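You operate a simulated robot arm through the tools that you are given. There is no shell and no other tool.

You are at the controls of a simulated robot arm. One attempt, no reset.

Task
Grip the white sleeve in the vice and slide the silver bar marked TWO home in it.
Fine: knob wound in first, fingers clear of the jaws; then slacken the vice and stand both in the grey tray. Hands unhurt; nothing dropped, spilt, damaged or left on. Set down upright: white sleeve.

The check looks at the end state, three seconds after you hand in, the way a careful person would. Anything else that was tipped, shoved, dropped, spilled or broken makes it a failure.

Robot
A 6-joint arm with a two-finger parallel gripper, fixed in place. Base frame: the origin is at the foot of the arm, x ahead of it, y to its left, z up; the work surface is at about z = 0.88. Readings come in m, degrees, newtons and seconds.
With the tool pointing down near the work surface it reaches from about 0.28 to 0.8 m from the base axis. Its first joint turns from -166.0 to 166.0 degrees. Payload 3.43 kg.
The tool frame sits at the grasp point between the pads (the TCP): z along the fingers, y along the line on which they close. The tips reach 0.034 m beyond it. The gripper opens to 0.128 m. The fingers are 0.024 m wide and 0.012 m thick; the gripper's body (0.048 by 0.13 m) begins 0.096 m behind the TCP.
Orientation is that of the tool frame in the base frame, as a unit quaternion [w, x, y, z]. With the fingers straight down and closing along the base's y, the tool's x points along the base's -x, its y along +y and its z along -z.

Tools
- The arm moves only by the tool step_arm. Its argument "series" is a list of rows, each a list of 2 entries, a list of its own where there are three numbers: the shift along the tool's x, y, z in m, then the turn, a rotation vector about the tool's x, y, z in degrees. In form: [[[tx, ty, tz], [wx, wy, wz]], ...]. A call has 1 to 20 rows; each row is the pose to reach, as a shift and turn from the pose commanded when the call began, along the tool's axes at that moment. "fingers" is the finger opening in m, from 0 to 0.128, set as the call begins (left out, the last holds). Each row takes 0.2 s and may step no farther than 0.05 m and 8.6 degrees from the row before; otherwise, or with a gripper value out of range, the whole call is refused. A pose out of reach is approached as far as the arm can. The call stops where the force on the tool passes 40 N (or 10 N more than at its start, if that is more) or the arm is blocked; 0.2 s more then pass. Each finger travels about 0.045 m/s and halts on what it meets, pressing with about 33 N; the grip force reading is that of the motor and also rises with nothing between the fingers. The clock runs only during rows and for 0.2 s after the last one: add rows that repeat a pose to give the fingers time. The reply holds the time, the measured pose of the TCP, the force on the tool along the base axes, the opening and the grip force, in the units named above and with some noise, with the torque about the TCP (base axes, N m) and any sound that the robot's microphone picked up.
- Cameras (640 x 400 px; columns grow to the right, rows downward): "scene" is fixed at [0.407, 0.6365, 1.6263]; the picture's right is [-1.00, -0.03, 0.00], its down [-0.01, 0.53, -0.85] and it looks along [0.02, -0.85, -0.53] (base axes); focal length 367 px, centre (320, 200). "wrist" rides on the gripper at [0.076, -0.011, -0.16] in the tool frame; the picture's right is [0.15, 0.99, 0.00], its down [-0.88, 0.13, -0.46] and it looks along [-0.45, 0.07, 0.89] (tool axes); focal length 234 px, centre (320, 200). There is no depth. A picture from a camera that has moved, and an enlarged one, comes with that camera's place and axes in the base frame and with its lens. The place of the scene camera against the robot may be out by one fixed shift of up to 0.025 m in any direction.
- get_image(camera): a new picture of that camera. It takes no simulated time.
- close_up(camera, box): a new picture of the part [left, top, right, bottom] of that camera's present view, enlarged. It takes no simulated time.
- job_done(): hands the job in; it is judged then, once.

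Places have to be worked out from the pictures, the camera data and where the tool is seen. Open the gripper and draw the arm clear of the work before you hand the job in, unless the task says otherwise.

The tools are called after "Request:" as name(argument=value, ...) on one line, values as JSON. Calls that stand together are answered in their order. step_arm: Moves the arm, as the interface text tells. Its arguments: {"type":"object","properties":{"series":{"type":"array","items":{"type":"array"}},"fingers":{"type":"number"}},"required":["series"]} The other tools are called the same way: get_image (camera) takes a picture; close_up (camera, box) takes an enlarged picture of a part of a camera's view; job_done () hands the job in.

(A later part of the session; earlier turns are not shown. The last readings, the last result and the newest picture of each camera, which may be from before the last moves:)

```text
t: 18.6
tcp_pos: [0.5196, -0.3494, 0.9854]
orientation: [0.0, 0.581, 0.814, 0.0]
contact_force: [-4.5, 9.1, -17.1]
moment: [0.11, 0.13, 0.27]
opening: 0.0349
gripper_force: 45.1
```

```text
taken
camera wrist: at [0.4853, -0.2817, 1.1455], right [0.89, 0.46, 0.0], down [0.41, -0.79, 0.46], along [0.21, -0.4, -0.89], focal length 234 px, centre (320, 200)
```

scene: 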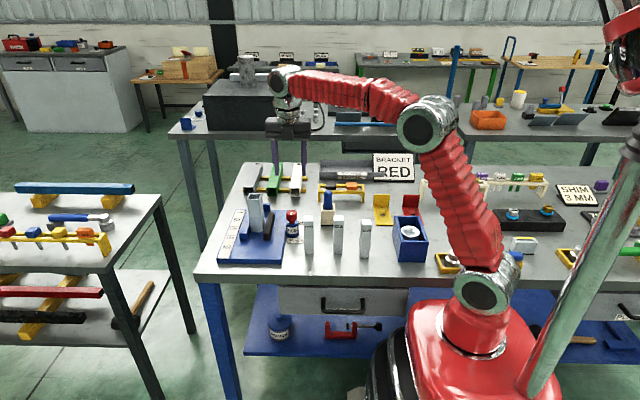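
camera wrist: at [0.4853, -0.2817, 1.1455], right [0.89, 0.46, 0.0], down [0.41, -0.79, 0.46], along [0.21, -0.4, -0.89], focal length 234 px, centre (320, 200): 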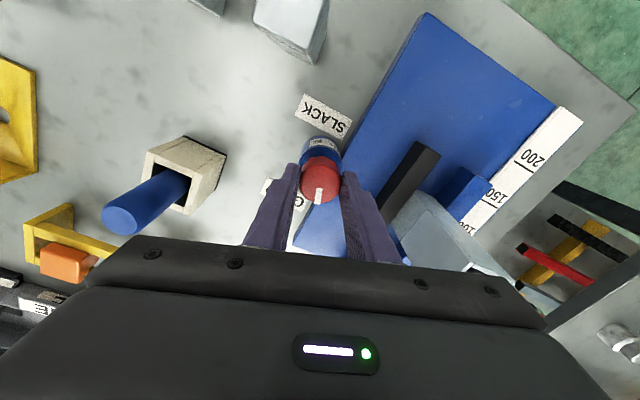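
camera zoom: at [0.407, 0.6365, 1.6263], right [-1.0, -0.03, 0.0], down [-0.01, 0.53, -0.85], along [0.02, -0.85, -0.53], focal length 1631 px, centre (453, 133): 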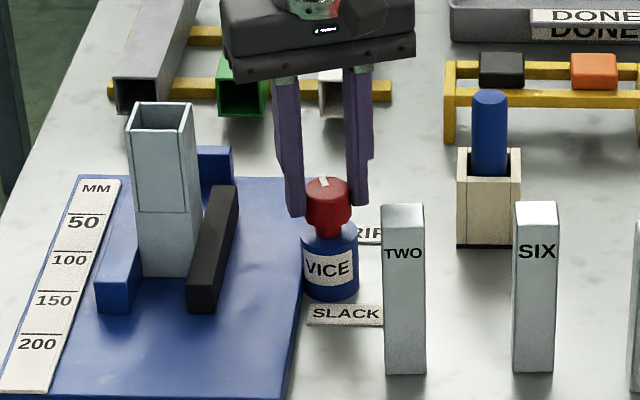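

Torque about z has risen to 0.27 N m, so the jaws are taking up the sleeve. I'll ease down 1 mm and finish the turn toward GRIP in small steps.

Request:
step_arm(series=[[[0.0004, 0.0006, 0.001], [0, 0, 0]], [[0.0004, 0.0006, 0.001], [0, 0, 5]], [[0.0004, 0.0006, 0.001], [0, 0, 10]], [[0.0004, 0.0006, 0.001], [0, 0, 15]], [[0.0004, 0.0006, 0.001], [0, 0, 15]]])

Request:
close_up(camera="scene", box=[240, 170, 340, 260])

Request:
close_up(camera="wrist", box=[230, 80, 430, 240])

```text
t: 19.8
tcp_pos: [0.5196, -0.3518, 0.9849]
orientation: [0.002, 0.683, 0.731, 0.0]
contact_force: [-10.0, -10.9, -12.3]
moment: [-0.97, 0.39, 0.42]
opening: 0.0351
gripper_force: 44.9
```

```text
4.44 times, centred on (290, 215) of scene
camera zoom: at [0.407, 0.6365, 1.6263], right [-1.0, -0.03, 0.0], down [-0.01, 0.53, -0.85], along [0.02, -0.85, -0.53], focal length 1631 px, centre (453, 133)
```

zoom: 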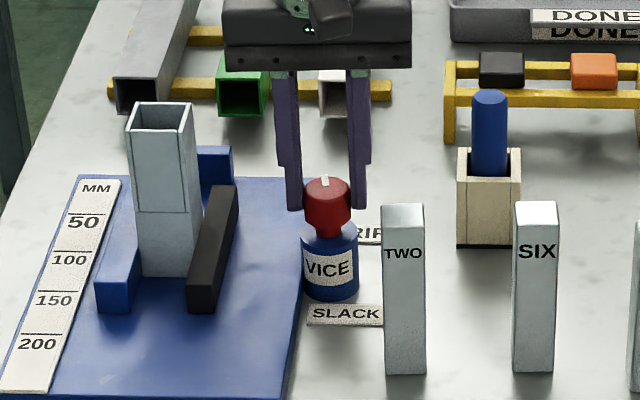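

```text
2.50 times, centred on (330, 160) of wrist
camera zoom: at [0.504, -0.2761, 1.1453], right [0.98, 0.21, 0.0], down [0.19, -0.87, 0.46], along [0.1, -0.45, -0.89], focal length 585 px, centre (295, 300)
```

zoom: 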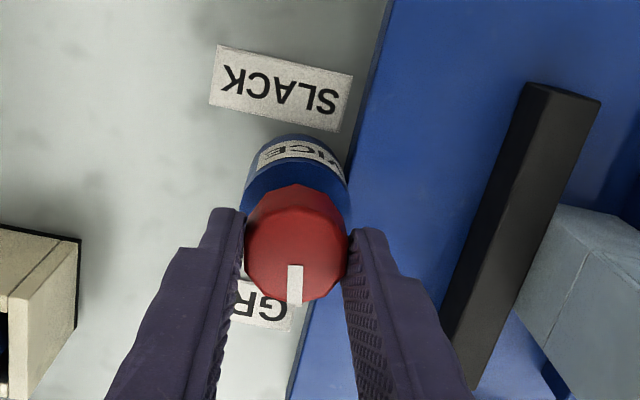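

The pointer is at about 176°, facing the GRIP label, with torque at 0.42 N m. One last small turn to bring it fully home.

Request:
step_arm(series=[[[-0.0005, -0.0008, 0.0006], [0, 0, 2]], [[-0.0005, -0.0008, 0.0006], [0, 0, 4.5]], [[-0.0005, -0.0008, 0.0006], [0, 0, 4.5]]])

Request:
close_up(camera="wrist", box=[230, 80, 430, 240])

```text
t: 20.6
tcp_pos: [0.5196, -0.3515, 0.9859]
orientation: [0.002, 0.71, 0.704, 0.001]
contact_force: [-6.4, -9.8, 6.0]
moment: [0.29, 0.32, 0.43]
opening: 0.035
gripper_force: 44.8
```

```text
2.50 times, centred on (330, 160) of wrist
camera zoom: at [0.5093, -0.2748, 1.1453], right [0.99, 0.14, 0.0], down [0.12, -0.88, 0.46], along [0.07, -0.45, -0.89], focal length 585 px, centre (295, 300)
```

zoom: 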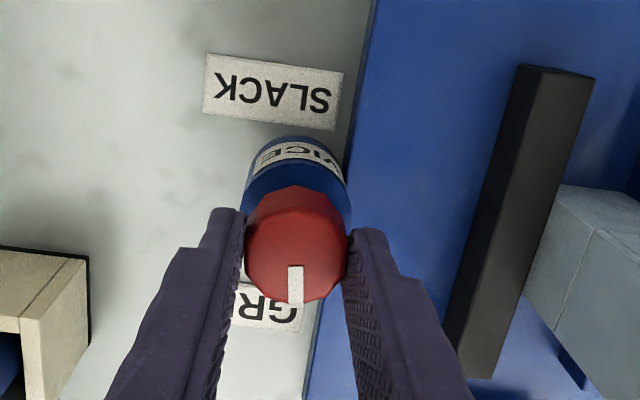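

The pointer now sits squarely at GRIP (180°). I'll open the fingers, rise straight up, and check that the knob stays put and the jaw holds the sleeve.

Request:
step_arm(series=[[[0, 0, 0], [0, 0, 0]], [[0, 0, 0], [0, 0, 0]], [[0, 0, 0], [0, 0, 0]], [[0, 0, -0.03], [0, 0, 0]], [[0, 0, -0.07], [0, 0, 0]], [[0, 0, -0.11], [0, 0, 0]], [[0, 0, -0.15], [0, 0, 0]], [[0, 0, -0.16], [0, 0, 0]]], fingers=0.07)

Request:
get_image(camera="wrist")

Request:
close_up(camera="scene", box=[220, 170, 340, 270])

```text
t: 22.4
tcp_pos: [0.5207, -0.3506, 1.1464]
orientation: [0.001, 0.71, 0.704, 0.0]
contact_force: [0.1, -0.7, -0.1]
moment: [0.01, -0.01, 0.01]
opening: 0.0702
gripper_force: 0.0
```

```text
taken
camera wrist: at [0.51, -0.2744, 1.3052], right [0.99, 0.14, 0.0], down [0.12, -0.88, 0.46], along [0.06, -0.45, -0.89], focal length 234 px, centre (320, 200)
```

wrist: 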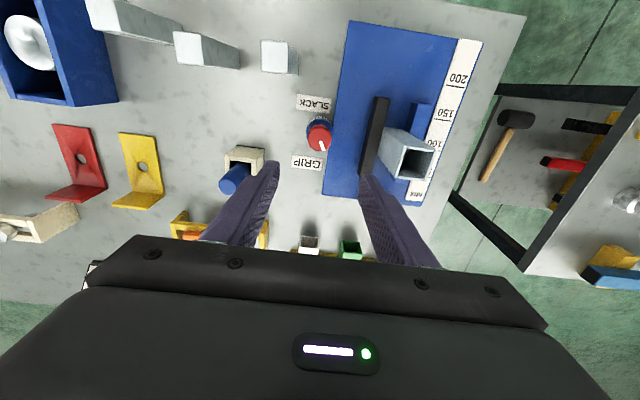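

```text
4.00 times, centred on (280, 220) of scene
camera zoom: at [0.407, 0.6365, 1.6263], right [-1.0, -0.03, 0.0], down [-0.01, 0.53, -0.85], along [0.02, -0.85, -0.53], focal length 1468 px, centre (480, 120)
```

zoom: 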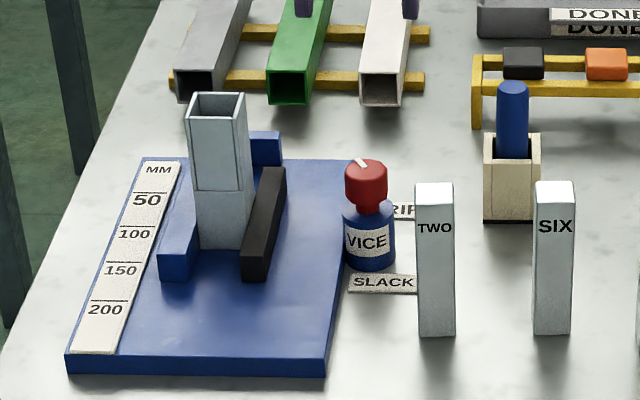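

Request:
close_up(camera="wrist", box=[270, 60, 490, 220])

Request:
close_up(camera="wrist", box=[280, 100, 360, 180])

Request:
close_up(camera="wrist", box=[230, 20, 330, 100])

```text
2.50 times, centred on (380, 140) of wrist
camera zoom: at [0.51, -0.2744, 1.3052], right [0.99, 0.14, 0.0], down [0.12, -0.88, 0.46], along [0.06, -0.45, -0.89], focal length 585 px, centre (170, 350)
```

zoom: 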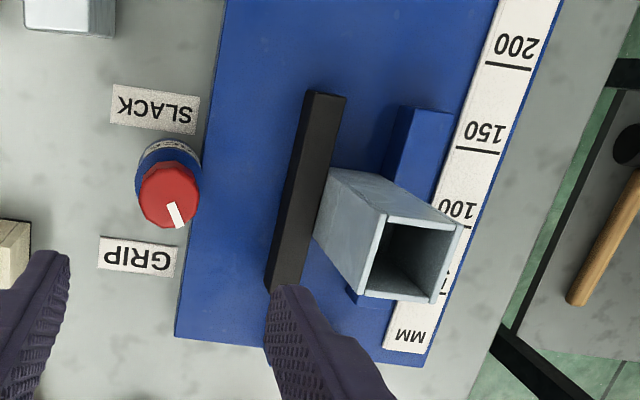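

```text
5.00 times, centred on (320, 140) of wrist
camera zoom: at [0.51, -0.2744, 1.3052], right [0.99, 0.14, 0.0], down [0.12, -0.88, 0.46], along [0.06, -0.45, -0.89], focal length 1171 px, centre (320, 500)
```

zoom: 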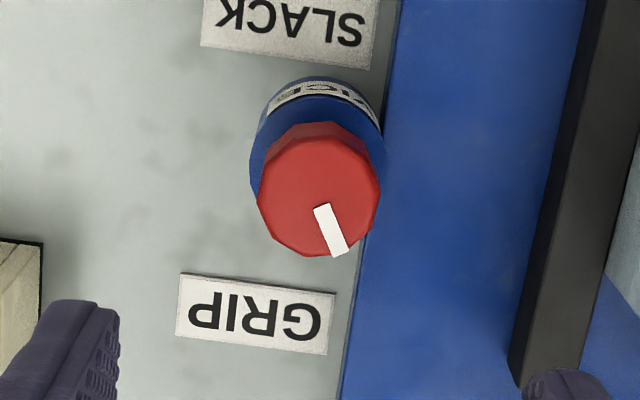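

```text
5.00 times, centred on (280, 60) of wrist
camera zoom: at [0.51, -0.2744, 1.3052], right [0.99, 0.14, 0.0], down [0.12, -0.88, 0.46], along [0.06, -0.45, -0.89], focal length 1171 px, centre (520, 900)
```

zoom: 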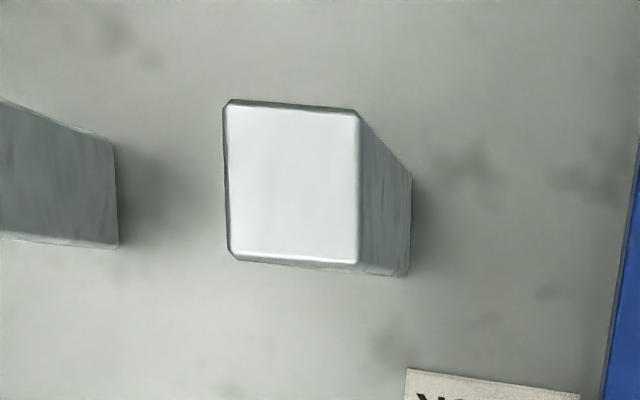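

The jaw is tight against the sleeve, and the knob relaxed only slightly after release, still at the GRIP side. The sleeve now centres near (0.640, −0.3485), top z ≈1.03. Bar TWO is near (0.4575, −0.2585) with a small yaw of about 3–4°. I'll turn back to closing along y and move above the bar.

Request:
step_arm(series=[[[0.008, -0.0055, 0], [0, 0, -8]], [[0.016, -0.011, 0], [0, 0, -16]], [[0.024, -0.0165, 0], [0, 0, -24]], [[0.032, -0.022, 0], [0, 0, -32]], [[0.04, -0.0275, 0], [0, 0, -40]], [[0.048, -0.033, 0], [0, 0, -48]], [[0.056, -0.0385, 0], [0, 0, -56]], [[0.064, -0.044, 0], [0, 0, -64]], [[0.072, -0.0495, 0], [0, 0, -72]], [[0.08, -0.055, 0], [0, 0, -80]], [[0.088, -0.0605, 0], [0, 0, -87]], [[0.092, -0.063, 0], [0, 0, -94]], [[0.092, -0.063, 0], [0, 0, -94]]])

Request:
get_image(camera="wrist")

Request:
close_up(camera="scene", box=[240, 170, 360, 270])

```text
t: 25.2
tcp_pos: [0.4581, -0.2568, 1.1448]
orientation: [0.001, -0.031, 1.0, -0.001]
contact_force: [0.0, -1.0, 0.1]
moment: [0.04, 0.0, 0.03]
opening: 0.0701
gripper_force: 0.1
```

```text
taken
camera wrist: at [0.383, -0.2729, 1.3048], right [-0.21, 0.98, 0.0], down [0.87, 0.19, 0.46], along [0.45, 0.09, -0.89], focal length 234 px, centre (320, 200)
```

wrist: 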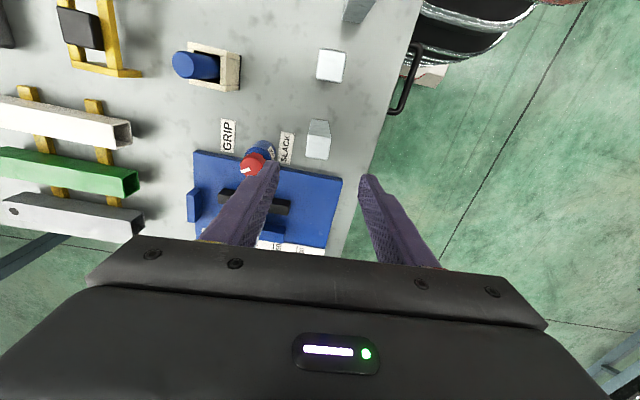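

```text
4.00 times, centred on (300, 220) of scene
camera zoom: at [0.407, 0.6365, 1.6263], right [-1.0, -0.03, 0.0], down [-0.01, 0.53, -0.85], along [0.02, -0.85, -0.53], focal length 1468 px, centre (400, 120)
```

zoom: 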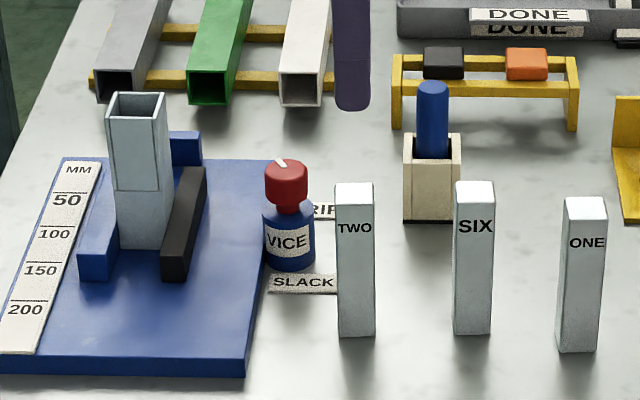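

Request:
close_up(camera="wrist", box=[270, 100, 370, 180])

Request:
close_up(camera="wrist", box=[230, 90, 410, 230])

```text
5.00 times, centred on (320, 140) of wrist
camera zoom: at [0.383, -0.2729, 1.3048], right [-0.21, 0.98, 0.0], down [0.87, 0.19, 0.46], along [0.45, 0.09, -0.89], focal length 1171 px, centre (320, 500)
```

zoom: 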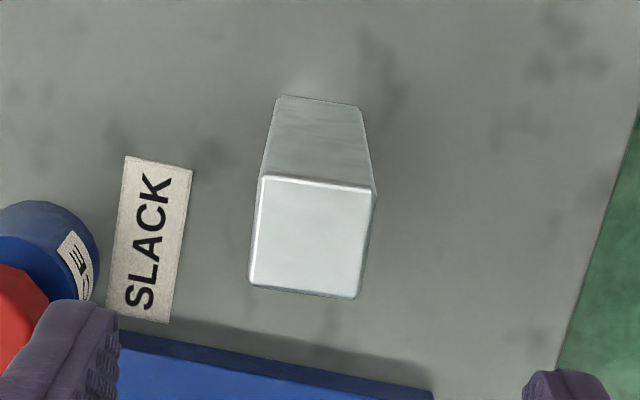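

```text
2.86 times, centred on (320, 160) of wrist
camera zoom: at [0.383, -0.2729, 1.3048], right [-0.21, 0.98, 0.0], down [0.87, 0.19, 0.46], along [0.45, 0.09, -0.89], focal length 669 px, centre (320, 314)
```

zoom: 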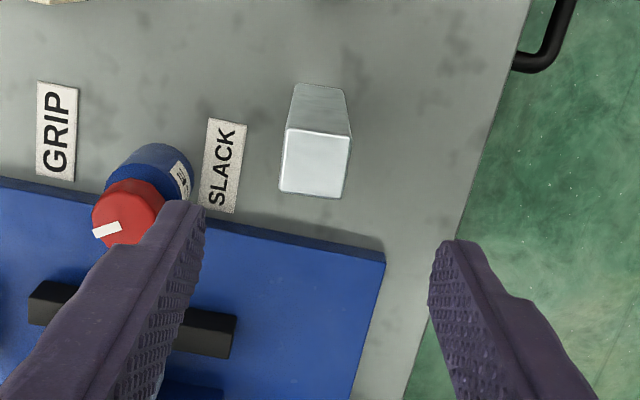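

From this view the bar's top centres about 2 mm to −y and 2 mm to +x of my tool axis, with a yaw of about 5°. I'll correct that and descend to put the tips about 45 mm below the bar's top, with the fingers still open.

Request:
step_arm(series=[[[-0.0018, -0.0021, 0.02], [0, 0, -1.5]], [[-0.0018, -0.0021, 0.06], [0, 0, -1.5]], [[-0.0018, -0.0021, 0.1], [0, 0, -1.5]], [[-0.0018, -0.0021, 0.13], [0, 0, -1.5]], [[-0.0018, -0.0021, 0.149], [0, 0, -1.5]], [[-0.0018, -0.0021, 0.149], [0, 0, -1.5]]])

Request:
close_up(camera="scene", box=[260, 170, 360, 260])

Request:
close_up(camera="wrist", box=[230, 90, 410, 230])

```text
t: 26.6
tcp_pos: [0.4592, -0.2582, 0.9952]
orientation: [0.001, -0.045, 0.999, -0.001]
contact_force: [-0.7, 0.1, -0.3]
moment: [0.0, -0.01, -0.01]
opening: 0.0697
gripper_force: 0.0
```

```text
4.44 times, centred on (310, 215) of scene
camera zoom: at [0.407, 0.6365, 1.6263], right [-1.0, -0.03, 0.0], down [-0.01, 0.53, -0.85], along [0.02, -0.85, -0.53], focal length 1631 px, centre (364, 133)
```

zoom: 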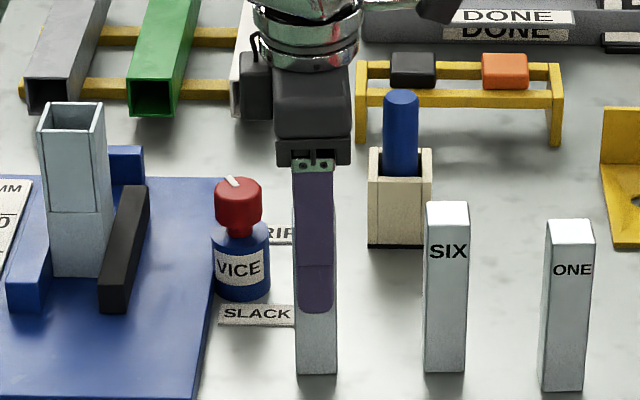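

```text
2.86 times, centred on (320, 160) of wrist
camera zoom: at [0.3847, -0.2757, 1.1549], right [-0.23, 0.97, 0.0], down [0.87, 0.21, 0.46], along [0.44, 0.1, -0.89], focal length 669 px, centre (320, 314)
```

zoom: 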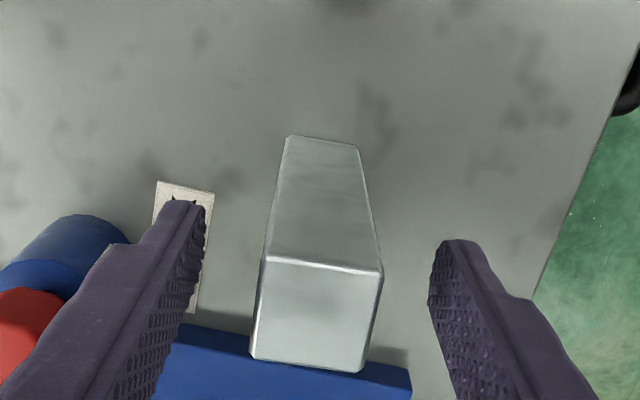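

The bar is centred between the open pads. Closing on bar TWO now.

Request:
step_arm(series=[[[0, 0, 0], [0, 0, 0]], [[0, 0, 0], [0, 0, 0]], [[0, 0, 0], [0, 0, 0]], [[0, 0, 0], [0, 0, 0]]], fingers=0.015)

Request:
close_up(camera="wrist", box=[230, 90, 410, 230])

```text
t: 27.6
tcp_pos: [0.4587, -0.2576, 0.9954]
orientation: [0.001, -0.044, 0.999, -0.001]
contact_force: [0.1, -0.4, 0.6]
moment: [0.0, -0.03, 0.0]
opening: 0.0294
gripper_force: 32.7
```

```text
2.86 times, centred on (320, 160) of wrist
camera zoom: at [0.3848, -0.2757, 1.1552], right [-0.23, 0.97, 0.0], down [0.87, 0.21, 0.46], along [0.44, 0.1, -0.89], focal length 669 px, centre (320, 314)
```

zoom: 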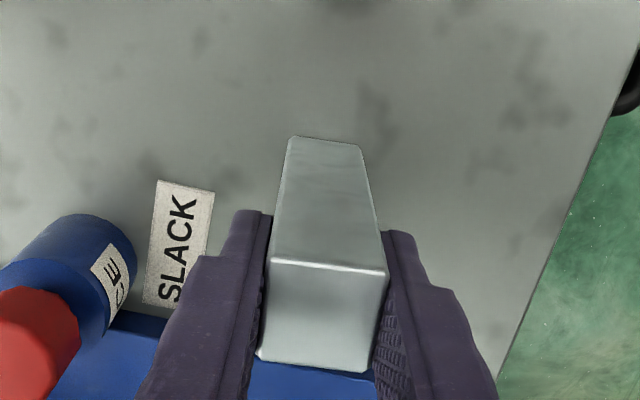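

Bar TWO is gripped (opening 29.4 mm). I'll lift it straight up slowly at first, then to z≈1.19 so its lower end clears the sleeve top.

Request:
step_arm(series=[[[0, 0, -0.01], [0, 0, 0]], [[0, 0, -0.03], [0, 0, 0]], [[0, 0, -0.06], [0, 0, 0]], [[0, 0, -0.1], [0, 0, 0]], [[0, 0, -0.14], [0, 0, 0]], [[0, 0, -0.18], [0, 0, 0]], [[0, 0, -0.195], [0, 0, 0]], [[0, 0, -0.195], [0, 0, 0]]])

Request:
get_image(camera="scene")

Request:
close_up(camera="scene", box=[230, 110, 350, 240])

```text
t: 29.4
tcp_pos: [0.4611, -0.2596, 1.1922]
orientation: [0.0, -0.044, 0.999, -0.001]
contact_force: [-0.6, 0.8, -1.1]
moment: [-0.02, -0.02, 0.01]
opening: 0.0296
gripper_force: 32.9
```

```text
taken
```

scene: 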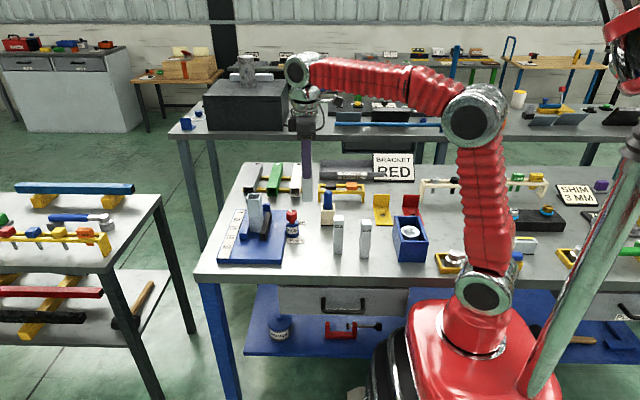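

```text
3.08 times, centred on (290, 175) of scene
camera zoom: at [0.407, 0.6365, 1.6263], right [-1.0, -0.03, 0.0], down [-0.01, 0.53, -0.85], along [0.02, -0.85, -0.53], focal length 1129 px, centre (412, 277)
```

zoom: 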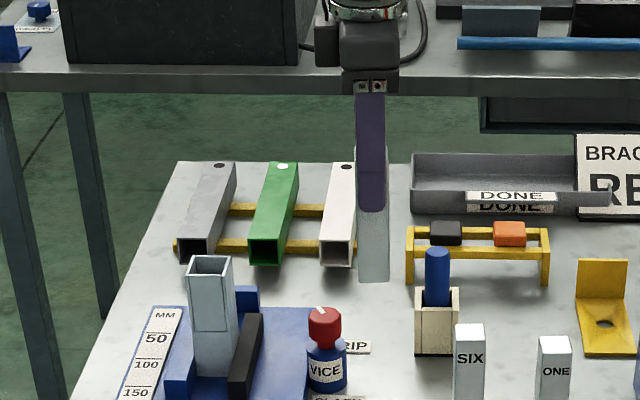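

The bar hangs straight in the gripper. I'll carry it over the sleeve at z≈1.19 (bar end about 5 cm above the rim) and rotate back to zero yaw.

Request:
step_arm(series=[[[-0.0286, -0.0175, 0], [0, 0, 1]], [[-0.0571, -0.035, 0], [0, 0, 2]], [[-0.0857, -0.0525, 0], [0, 0, 3]], [[-0.1143, -0.07, 0], [0, 0, 4]], [[-0.1428, -0.0875, 0], [0, 0, 5]], [[-0.1714, -0.105, 0], [0, 0, 5]], [[-0.1714, -0.105, 0], [0, 0, 5]]])

Request:
get_image(camera="wrist")

Request:
close_up(camera="wrist", box=[260, 80, 380, 180])

Request:
close_up(camera="scene", box=[210, 120, 330, 240])

```text
t: 31.0
tcp_pos: [0.6214, -0.3398, 1.1777]
orientation: [0.0, 0.001, 1.0, -0.001]
contact_force: [0.0, -0.4, -0.9]
moment: [0.01, -0.02, 0.02]
opening: 0.0296
gripper_force: 33.2
out of reach, approached as far as the arm can: row 6, 7
```

```text
taken
camera wrist: at [0.5465, -0.3502, 1.3381], right [-0.15, 0.99, 0.0], down [0.88, 0.13, 0.46], along [0.45, 0.07, -0.89], focal length 234 px, centre (320, 200)
```

wrist: 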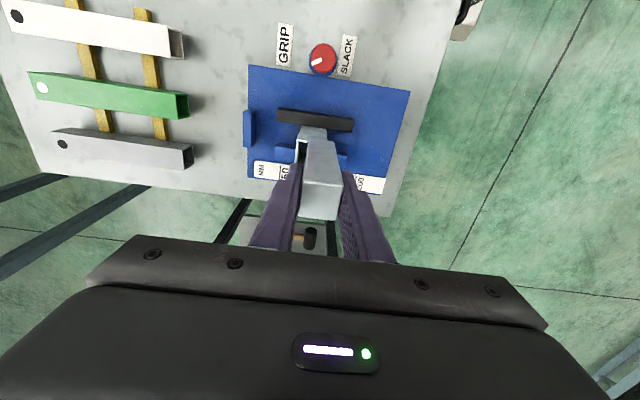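

```text
4.00 times, centred on (320, 130) of wrist
camera zoom: at [0.5465, -0.3502, 1.3381], right [-0.15, 0.99, 0.0], down [0.88, 0.13, 0.46], along [0.45, 0.07, -0.89], focal length 937 px, centre (320, 480)
```

zoom: 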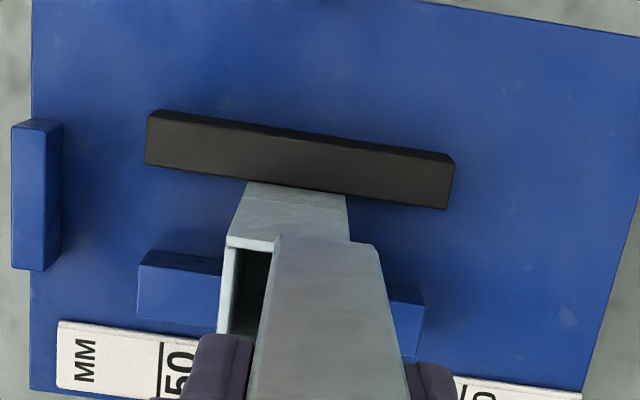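

```text
3.33 times, centred on (270, 180) of scene
camera zoom: at [0.407, 0.6365, 1.6263], right [-1.0, -0.03, 0.0], down [-0.01, 0.53, -0.85], along [0.02, -0.85, -0.53], focal length 1223 px, centre (487, 267)
```

zoom: 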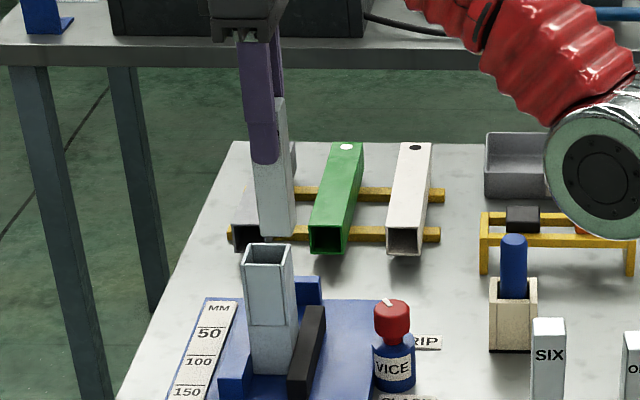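

At this height the arm's reach ends about 20 mm short of the sleeve with the tool vertical, but reach improves lower down or with an outward lean. I'll put the bar back where it stood and re-grip it with the tool leaning outward about the closing axis, so the bar still hangs vertical. First, back the way I came.

Request:
step_arm(series=[[[0.03, 0.015, 0], [0, 0, 0]], [[0.06, 0.03, 0], [0, 0, 0]], [[0.09, 0.045, 0], [0, 0, 0]], [[0.12, 0.06, 0], [0, 0, 0]], [[0.15, 0.075, 0], [0, 0, 0]], [[0.16, 0.08, 0], [0, 0, 0]], [[0.16, 0.08, 0], [0, 0, 0]]])

```text
t: 32.6
tcp_pos: [0.463, -0.2591, 1.1801]
orientation: [0.001, 0.0, 1.0, -0.001]
contact_force: [-1.1, 0.0, -2.4]
moment: [0.0, -0.02, -0.01]
opening: 0.0296
gripper_force: 32.7
```

Back above the bar's original spot. I'll lower it until just above the bench, then touch down gently while watching the vertical force.

Request:
step_arm(series=[[[0, 0, 0.045], [0, 0, 0]], [[0, 0, 0.09], [0, 0, 0]], [[0, 0, 0.13], [0, 0, 0]], [[0, 0, 0.16], [0, 0, 0]], [[0, 0, 0.175], [0, 0, 0]], [[0, 0, 0.18], [0, 0, 0]], [[0, 0, 0.18], [0, 0, 0]]])

Request:
step_arm(series=[[[0, 0, 0.002], [0, 0, 0]], [[0, 0, 0.002], [0, 0, 0]]])

```text
t: 34.2
tcp_pos: [0.4609, -0.2584, 0.9983]
orientation: [0.0, 0.0, 1.0, -0.001]
contact_force: [1.0, 0.2, -1.0]
moment: [0.01, -0.01, 0.01]
opening: 0.0295
gripper_force: 33.3
```

```text
t: 34.8
tcp_pos: [0.4612, -0.259, 0.9973]
orientation: [0.001, -0.001, 1.0, -0.001]
contact_force: [0.3, 0.1, -0.9]
moment: [-0.01, -0.01, -0.01]
opening: 0.0295
gripper_force: 32.6
```

No contact yet; I'll lower by another millimetre at a time.

Request:
step_arm(series=[[[0, 0, 0.001], [0, 0, 0]], [[0, 0, 0.002], [0, 0, 0]], [[0, 0, 0.002], [0, 0, 0]]])

```text
t: 35.6
tcp_pos: [0.4614, -0.2589, 0.9951]
orientation: [0.001, 0.0, 1.0, -0.001]
contact_force: [-1.0, 0.5, 5.1]
moment: [0.15, 0.15, 0.0]
opening: 0.0293
gripper_force: 33.1
```

The bar is standing on the bench (5 N upward). I'll open the fingers and then lean the tool 16° outward about the closing axis, around the same grasp point.

Request:
step_arm(series=[[[0, 0, 0], [0, 0, 0]], [[0, 0, 0], [0, 0, 0]], [[0, 0, 0], [0, 0, 0]], [[0, 0, 0], [0, 0, 0]]], fingers=0.065)

Request:
step_arm(series=[[[0, 0, 0], [0, -4, 0]], [[0, 0, 0], [0, -8, 0]], [[0, 0, 0], [0, -12, 0]], [[0, 0, 0], [0, -16, 0]], [[0, 0, 0], [0, -16, 0]]])

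Request:
close_up(camera="wrist", box=[230, 90, 410, 230])

Request:
close_up(camera="scene", box=[260, 170, 360, 260])

```text
t: 36.6
tcp_pos: [0.4615, -0.2584, 0.9958]
orientation: [0.001, 0.0, 1.0, -0.001]
contact_force: [0.0, -0.6, 0.2]
moment: [-0.01, 0.02, 0.0]
opening: 0.0652
gripper_force: 0.2
```

```text
t: 37.8
tcp_pos: [0.4614, -0.2598, 0.9946]
orientation: [0.14, -0.001, 0.99, -0.001]
contact_force: [0.6, 0.0, 0.2]
moment: [-0.03, 0.02, 0.02]
opening: 0.0651
gripper_force: 0.0
```

```text
2.86 times, centred on (320, 160) of wrist
camera zoom: at [0.3449, -0.2701, 1.127], right [-0.14, 0.99, -0.04], down [0.72, 0.13, 0.68], along [0.68, 0.07, -0.73], focal length 669 px, centre (320, 314)
```

zoom: 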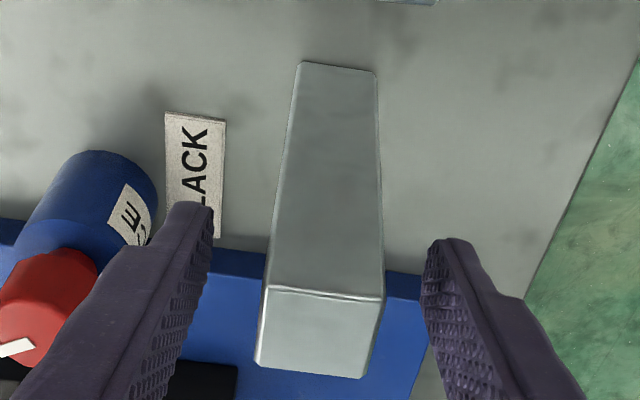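

```text
4.44 times, centred on (310, 215) of scene
camera zoom: at [0.407, 0.6365, 1.6263], right [-1.0, -0.03, 0.0], down [-0.01, 0.53, -0.85], along [0.02, -0.85, -0.53], focal length 1631 px, centre (364, 133)
```

zoom: 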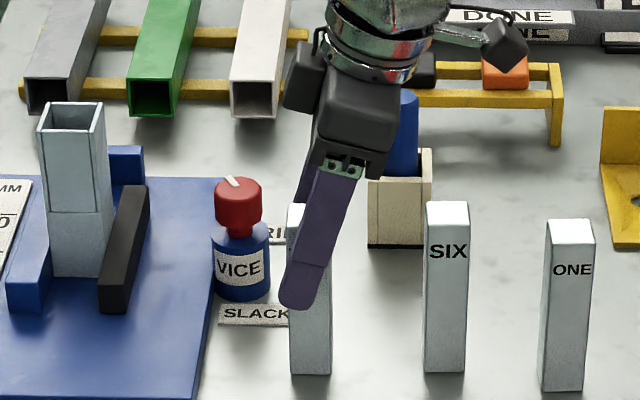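

The lean puts the tips slightly past the bar on the +x side, so I'll shift 5 mm toward −x and then close on the bar.

Request:
step_arm(series=[[[0.0048, 0, -0.0014], [0, 0, 0]], [[0.0048, 0, -0.0014], [0, 0, 0]]])

Request:
step_arm(series=[[[0, 0, 0], [0, 0, 0]], [[0, 0, 0], [0, 0, 0]], [[0, 0, 0], [0, 0, 0]], [[0, 0, 0], [0, 0, 0]]], fingers=0.015)

Request:
close_up(camera="wrist", box=[230, 90, 410, 230])

Request:
close_up(camera="scene", box=[260, 170, 360, 260])

```text
t: 38.4
tcp_pos: [0.4567, -0.2595, 0.995]
orientation: [0.14, -0.001, 0.99, -0.001]
contact_force: [0.3, 0.3, 1.1]
moment: [-0.01, 0.04, 0.03]
opening: 0.0649
gripper_force: 0.0
```

```text
t: 39.4
tcp_pos: [0.4573, -0.2592, 0.9953]
orientation: [0.139, 0.0, 0.99, -0.001]
contact_force: [0.2, -1.8, 0.2]
moment: [-0.05, -0.01, -0.02]
opening: 0.0297
gripper_force: 32.8
```

```text
2.86 times, centred on (320, 160) of wrist
camera zoom: at [0.3403, -0.2698, 1.1274], right [-0.14, 0.99, -0.04], down [0.72, 0.13, 0.68], along [0.68, 0.07, -0.73], focal length 669 px, centre (320, 314)
```

zoom: 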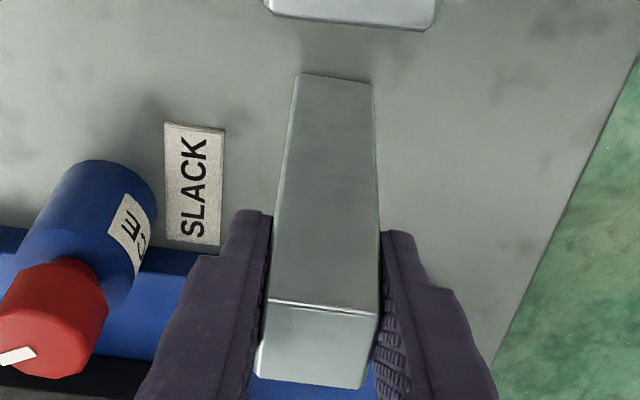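

```text
4.44 times, centred on (310, 215) of scene
camera zoom: at [0.407, 0.6365, 1.6263], right [-1.0, -0.03, 0.0], down [-0.01, 0.53, -0.85], along [0.02, -0.85, -0.53], focal length 1631 px, centre (364, 133)
```

zoom: 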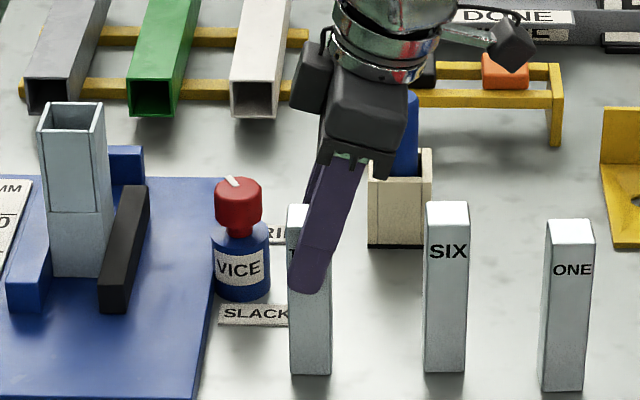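

Bar TWO is re-gripped with the tool leaning 16° and the bar upright. Lifting straight up by 17 cm along base z.

Request:
step_arm(series=[[[-0.0028, 0, -0.0096], [0, 0, 0]], [[-0.0083, 0, -0.0288], [0, 0, 0]], [[-0.0165, 0, -0.0577], [0, 0, 0]], [[-0.0276, 0, -0.0961], [0, 0, 0]], [[-0.0386, 0, -0.1345], [0, 0, 0]], [[-0.0469, 0, -0.1634], [0, 0, 0]], [[-0.0469, 0, -0.1634], [0, 0, 0]]])

Request:
step_arm(series=[[[-0.0342, -0.0179, 0.0098], [0, 0, 0]], [[-0.0684, -0.0357, 0.0196], [0, 0, 0]], [[-0.1027, -0.0536, 0.0295], [0, 0, 0]], [[-0.1369, -0.0714, 0.0393], [0, 0, 0]], [[-0.155, -0.081, 0.0445], [0, 0, 0]], [[-0.1711, -0.0893, 0.0491], [0, 0, 0]], [[-0.1711, -0.0893, 0.0491], [0, 0, 0]]])

Request:
close_up(camera="wrist", box=[230, 60, 410, 230])

Request:
close_up(camera="scene", box=[220, 130, 320, 240])

```text
t: 41.0
tcp_pos: [0.4582, -0.2579, 1.1657]
orientation: [0.141, 0.0, 0.99, -0.001]
contact_force: [0.3, -0.8, -2.2]
moment: [0.0, 0.02, -0.02]
opening: 0.0297
gripper_force: 33.4
```

```text
t: 42.6
tcp_pos: [0.6361, -0.3472, 1.1643]
orientation: [0.141, 0.0, 0.99, 0.0]
contact_force: [0.8, 0.0, -1.9]
moment: [0.01, 0.03, -0.02]
opening: 0.0297
gripper_force: 32.8
```

```text
2.35 times, centred on (320, 145) of wrist
camera zoom: at [0.5194, -0.3584, 1.2969], right [-0.14, 0.99, -0.04], down [0.72, 0.13, 0.68], along [0.68, 0.07, -0.73], focal length 551 px, centre (320, 329)
```

zoom: 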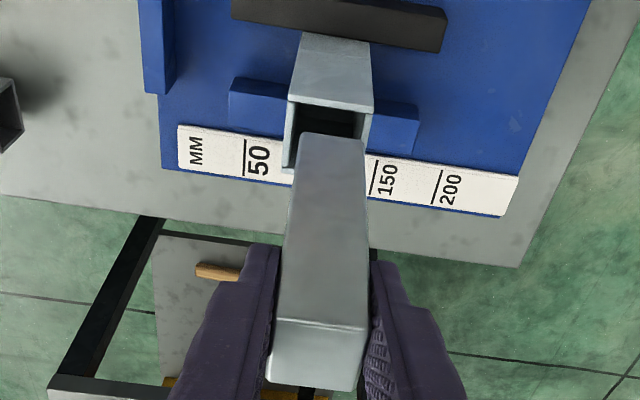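

```text
3.64 times, centred on (270, 185) of scene
camera zoom: at [0.407, 0.6365, 1.6263], right [-1.0, -0.03, 0.0], down [-0.01, 0.53, -0.85], along [0.02, -0.85, -0.53], focal length 1334 px, centre (502, 254)
```

zoom: 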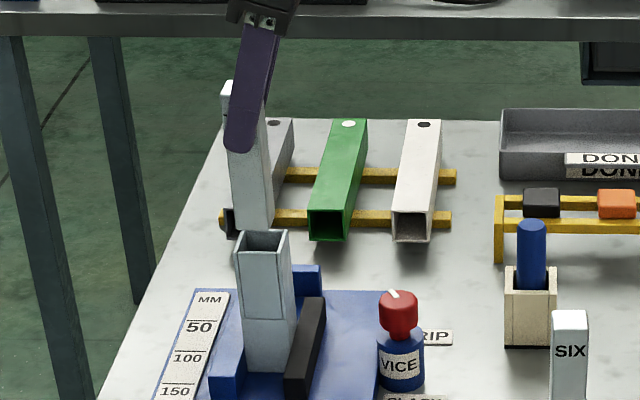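

Reach is fine now. The scene view hints that the bar is several mm too far toward +x, so I'll zoom in from both cameras to measure the offset.

Request:
close_up(camera="scene", box=[230, 150, 290, 220])

Request:
close_up(camera="wrist", box=[285, 70, 365, 150])

```text
5.71 times, centred on (260, 185) of scene
camera zoom: at [0.407, 0.6365, 1.6263], right [-1.0, -0.03, 0.0], down [-0.01, 0.53, -0.85], along [0.02, -0.85, -0.53], focal length 2097 px, centre (663, 286)
```

zoom: 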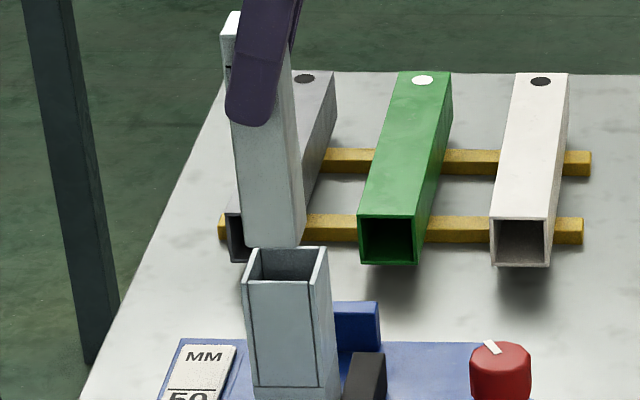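

```text
5.00 times, centred on (325, 110) of wrist
camera zoom: at [0.5194, -0.3584, 1.2969], right [-0.14, 0.99, -0.04], down [0.72, 0.13, 0.68], along [0.68, 0.07, -0.73], focal length 1171 px, centre (295, 650)
```

zoom: 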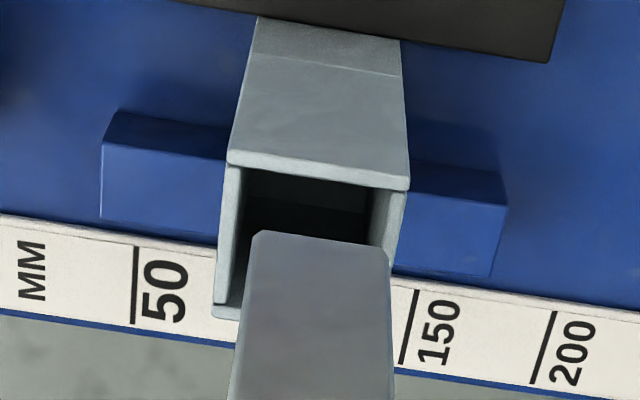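

Request:
close_up(camera="scene", box=[245, 180, 285, 210])

Request:
close_up(camera="wrist", box=[300, 85, 350, 135])

```text
13.33 times, centred on (265, 195) of scene
camera zoom: at [0.407, 0.6365, 1.6263], right [-1.0, -0.03, 0.0], down [-0.01, 0.53, -0.85], along [0.02, -0.85, -0.53], focal length 4893 px, centre (1053, 267)
```

zoom: 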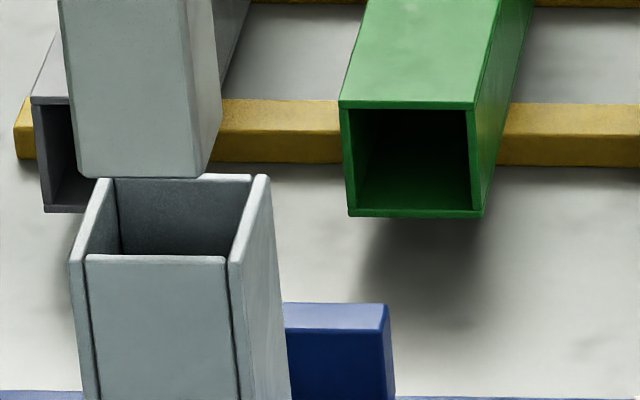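

```text
8.00 times, centred on (325, 110) of wrist
camera zoom: at [0.5194, -0.3584, 1.2969], right [-0.14, 0.99, -0.04], down [0.72, 0.13, 0.68], along [0.68, 0.07, -0.73], focal length 1873 px, centre (280, 920)
```

zoom: 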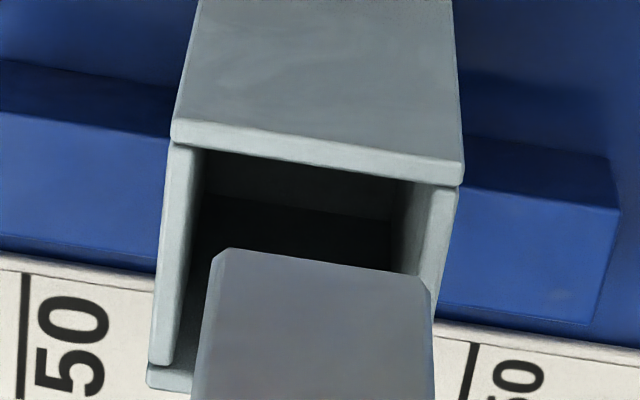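

Both cameras agree: the bar is about 2.8 mm too far toward +x and 2.4 mm too far toward +y, with yaw and verticality matching. I'll correct and descend 12 mm, leaving the bar end just above the rim, then recheck.

Request:
step_arm(series=[[[0.0027, -0.0024, -0.0008], [0, 0, 0]], [[0.0044, -0.0024, 0.005], [0, 0, 0]], [[0.006, -0.0024, 0.0107], [0, 0, 0]], [[0.006, -0.0024, 0.0107], [0, 0, 0]]])

Request:
close_up(camera="scene", box=[245, 180, 285, 210])

Request:
close_up(camera="wrist", box=[300, 90, 350, 140])

```text
t: 43.6
tcp_pos: [0.6334, -0.35, 1.1537]
orientation: [0.14, -0.001, 0.99, -0.001]
contact_force: [0.1, 0.2, -1.0]
moment: [0.0, 0.02, -0.02]
opening: 0.0296
gripper_force: 32.9
```

```text
13.33 times, centred on (265, 195) of scene
camera zoom: at [0.407, 0.6365, 1.6263], right [-1.0, -0.03, 0.0], down [-0.01, 0.53, -0.85], along [0.02, -0.85, -0.53], focal length 4893 px, centre (1053, 267)
```

zoom: 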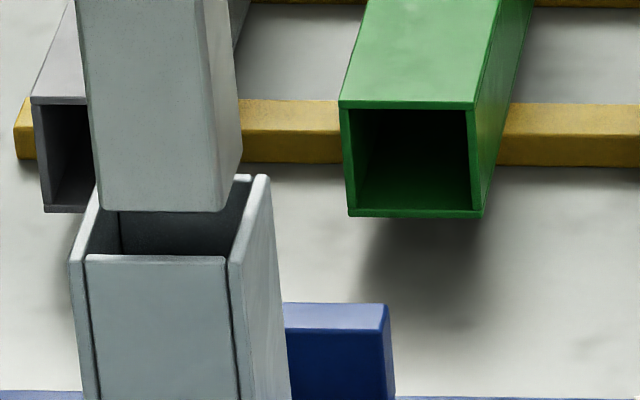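

```text
8.00 times, centred on (325, 115) of wrist
camera zoom: at [0.5159, -0.3608, 1.2859], right [-0.14, 0.99, -0.04], down [0.72, 0.13, 0.68], along [0.68, 0.07, -0.73], focal length 1873 px, centre (280, 880)
```

zoom: 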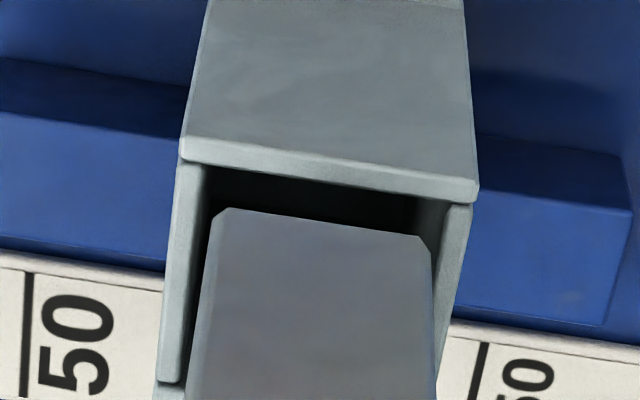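

The bar is now centred over the pocket within about half a millimetre in both directions. I'll lower it 24 mm slowly so its end enters the pocket, monitoring force.

Request:
step_arm(series=[[[0.0011, 0, 0.0038], [0, 0, 0]], [[0.0022, 0, 0.0077], [0, 0, 0]], [[0.0033, 0, 0.0115], [0, 0, 0]], [[0.0044, 0, 0.0154], [0, 0, 0]], [[0.0055, 0, 0.0192], [0, 0, 0]], [[0.0066, 0, 0.0231], [0, 0, 0]], [[0.0066, 0, 0.0231], [0, 0, 0]]])

Request:
close_up(camera="scene", box=[245, 180, 285, 210])

Request:
close_up(camera="wrist", box=[300, 90, 350, 140])

```text
t: 45.2
tcp_pos: [0.6327, -0.3509, 1.1287]
orientation: [0.141, 0.0, 0.99, 0.0]
contact_force: [0.4, -1.1, -0.9]
moment: [-0.03, 0.02, -0.04]
opening: 0.0298
gripper_force: 33.4
```

```text
13.33 times, centred on (265, 195) of scene
camera zoom: at [0.407, 0.6365, 1.6263], right [-1.0, -0.03, 0.0], down [-0.01, 0.53, -0.85], along [0.02, -0.85, -0.53], focal length 4893 px, centre (1053, 267)
```

zoom: 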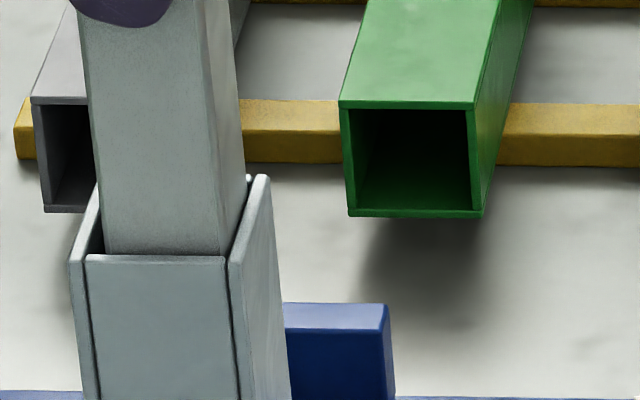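

```text
8.00 times, centred on (325, 115) of wrist
camera zoom: at [0.5158, -0.3614, 1.2614], right [-0.14, 0.99, -0.04], down [0.72, 0.13, 0.68], along [0.68, 0.07, -0.73], focal length 1873 px, centre (280, 880)
```

zoom: 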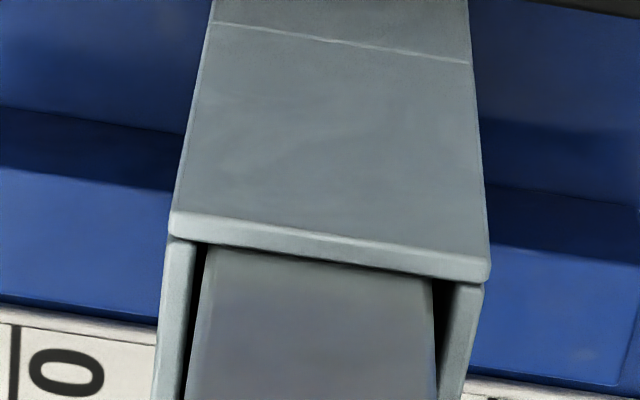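

The bar has entered the pocket with no contact force. The pocket floor (the joint line) computes to z≈0.96, so about 54 mm remain. I'll apply a 0.6 mm centring tweak and descend 46 mm slowly.

Request:
step_arm(series=[[[0.0009, 0.0004, 0.0058], [0, 0, 0]], [[0.0025, 0.0004, 0.0113], [0, 0, 0]], [[0.0041, 0.0004, 0.0168], [0, 0, 0]], [[0.0057, 0.0004, 0.0223], [0, 0, 0]], [[0.0073, 0.0004, 0.0279], [0, 0, 0]], [[0.0089, 0.0004, 0.0334], [0, 0, 0]], [[0.0105, 0.0004, 0.0389], [0, 0, 0]], [[0.0121, 0.0004, 0.0444], [0, 0, 0]], [[0.0121, 0.0004, 0.0444], [0, 0, 0]]])

Request:
close_up(camera="scene", box=[235, 170, 295, 230])

Request:
close_up(camera="wrist", box=[280, 90, 360, 180])

```text
t: 47.2
tcp_pos: [0.633, -0.3493, 1.0832]
orientation: [0.139, 0.0, 0.99, 0.0]
contact_force: [0.2, -0.3, -0.8]
moment: [0.01, -0.01, 0.0]
opening: 0.0298
gripper_force: 32.8
```

```text
6.67 times, centred on (265, 200) of scene
camera zoom: at [0.407, 0.6365, 1.6263], right [-1.0, -0.03, 0.0], down [-0.01, 0.53, -0.85], along [0.02, -0.85, -0.53], focal length 2447 px, centre (687, 200)
```

zoom: 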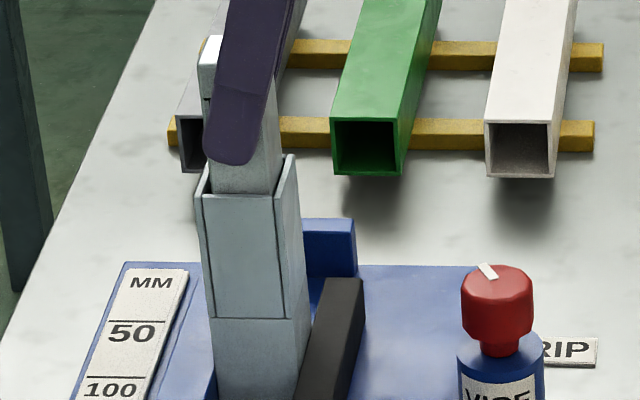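

```text
4.44 times, centred on (320, 135) of wrist
camera zoom: at [0.5163, -0.3613, 1.2159], right [-0.14, 0.99, -0.04], down [0.72, 0.13, 0.68], along [0.68, 0.07, -0.73], focal length 1041 px, centre (320, 489)
```

zoom: 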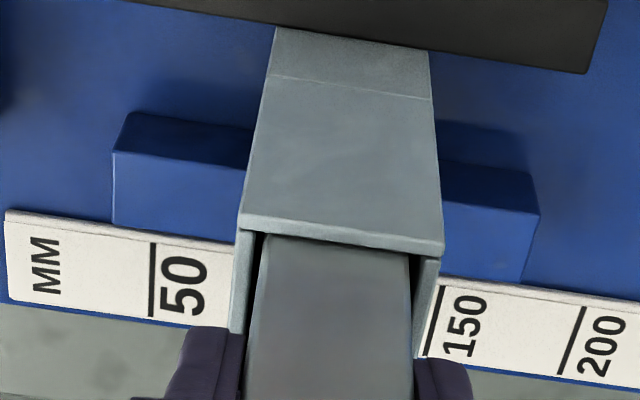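

Still free. I'll descend in 2 mm increments until the bar touches the pocket floor.

Request:
step_arm(series=[[[0.0006, 0, 0.0019], [0, 0, 0]], [[0.0011, 0, 0.0038], [0, 0, 0]], [[0.0017, 0, 0.0058], [0, 0, 0]], [[0.0017, 0, 0.0058], [0, 0, 0]]])

Request:
step_arm(series=[[[0.0003, 0, 0.001], [0, 0, 0]], [[0.0006, 0, 0.0019], [0, 0, 0]], [[0.0006, 0, 0.0019], [0, 0, 0]]])

```text
t: 48.2
tcp_pos: [0.6334, -0.3501, 1.0773]
orientation: [0.141, 0.0, 0.99, -0.001]
contact_force: [-0.1, 0.1, -1.5]
moment: [-0.01, -0.02, 0.0]
opening: 0.0294
gripper_force: 33.4
```

```text
t: 49.0
tcp_pos: [0.6326, -0.3495, 1.0752]
orientation: [0.141, 0.0, 0.99, -0.001]
contact_force: [0.2, -0.7, -1.7]
moment: [0.02, -0.02, -0.02]
opening: 0.0294
gripper_force: 33.1
```

No contact at TCP z 1.075. I'll check the finger-to-rim margin before going further.

Request:
close_up(camera="scene", box=[245, 175, 285, 205])

Request:
close_up(camera="wrist", box=[280, 110, 360, 200])

```text
13.33 times, centred on (265, 190) of scene
camera zoom: at [0.407, 0.6365, 1.6263], right [-1.0, -0.03, 0.0], down [-0.01, 0.53, -0.85], along [0.02, -0.85, -0.53], focal length 4893 px, centre (1053, 333)
```

zoom: 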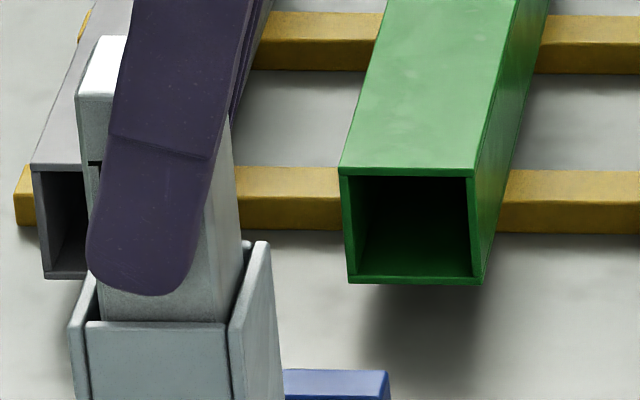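

```text
4.44 times, centred on (320, 155) of wrist
camera zoom: at [0.5168, -0.3608, 1.2076], right [-0.14, 0.99, -0.04], down [0.72, 0.13, 0.68], along [0.68, 0.07, -0.73], focal length 1041 px, centre (320, 400)
```

zoom: 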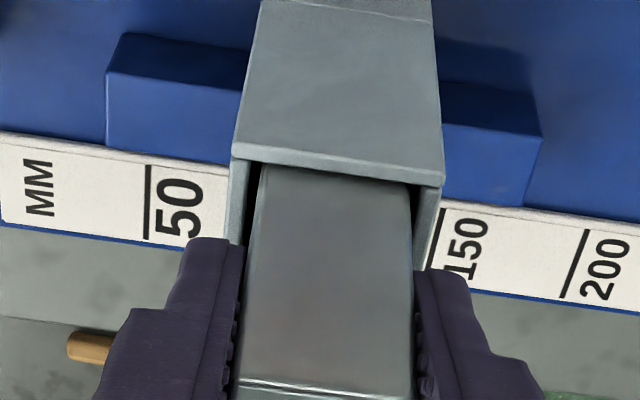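

About 10 mm of margin remains between fingertips and rim. Continuing down in millimetre steps.

Request:
step_arm(series=[[[0.0003, 0, 0.001], [0, 0, 0]], [[0.0006, 0, 0.0019], [0, 0, 0]], [[0.0006, 0, 0.0019], [0, 0, 0]]])

Request:
step_arm(series=[[[0.0003, 0, 0.001], [0, 0, 0]], [[0.0006, 0, 0.0019], [0, 0, 0]], [[0.0006, 0, 0.0019], [0, 0, 0]]])

```text
t: 49.8
tcp_pos: [0.6324, -0.3502, 1.0754]
orientation: [0.141, -0.001, 0.99, -0.002]
contact_force: [-0.1, 3.2, 13.4]
moment: [0.48, 0.13, 0.01]
opening: 0.0292
gripper_force: 32.9
```

```text
t: 50.6
tcp_pos: [0.6336, -0.3504, 1.0734]
orientation: [0.142, -0.001, 0.99, -0.002]
contact_force: [2.0, 0.8, 27.9]
moment: [0.27, -0.18, 0.0]
opening: 0.03
gripper_force: 33.1
```

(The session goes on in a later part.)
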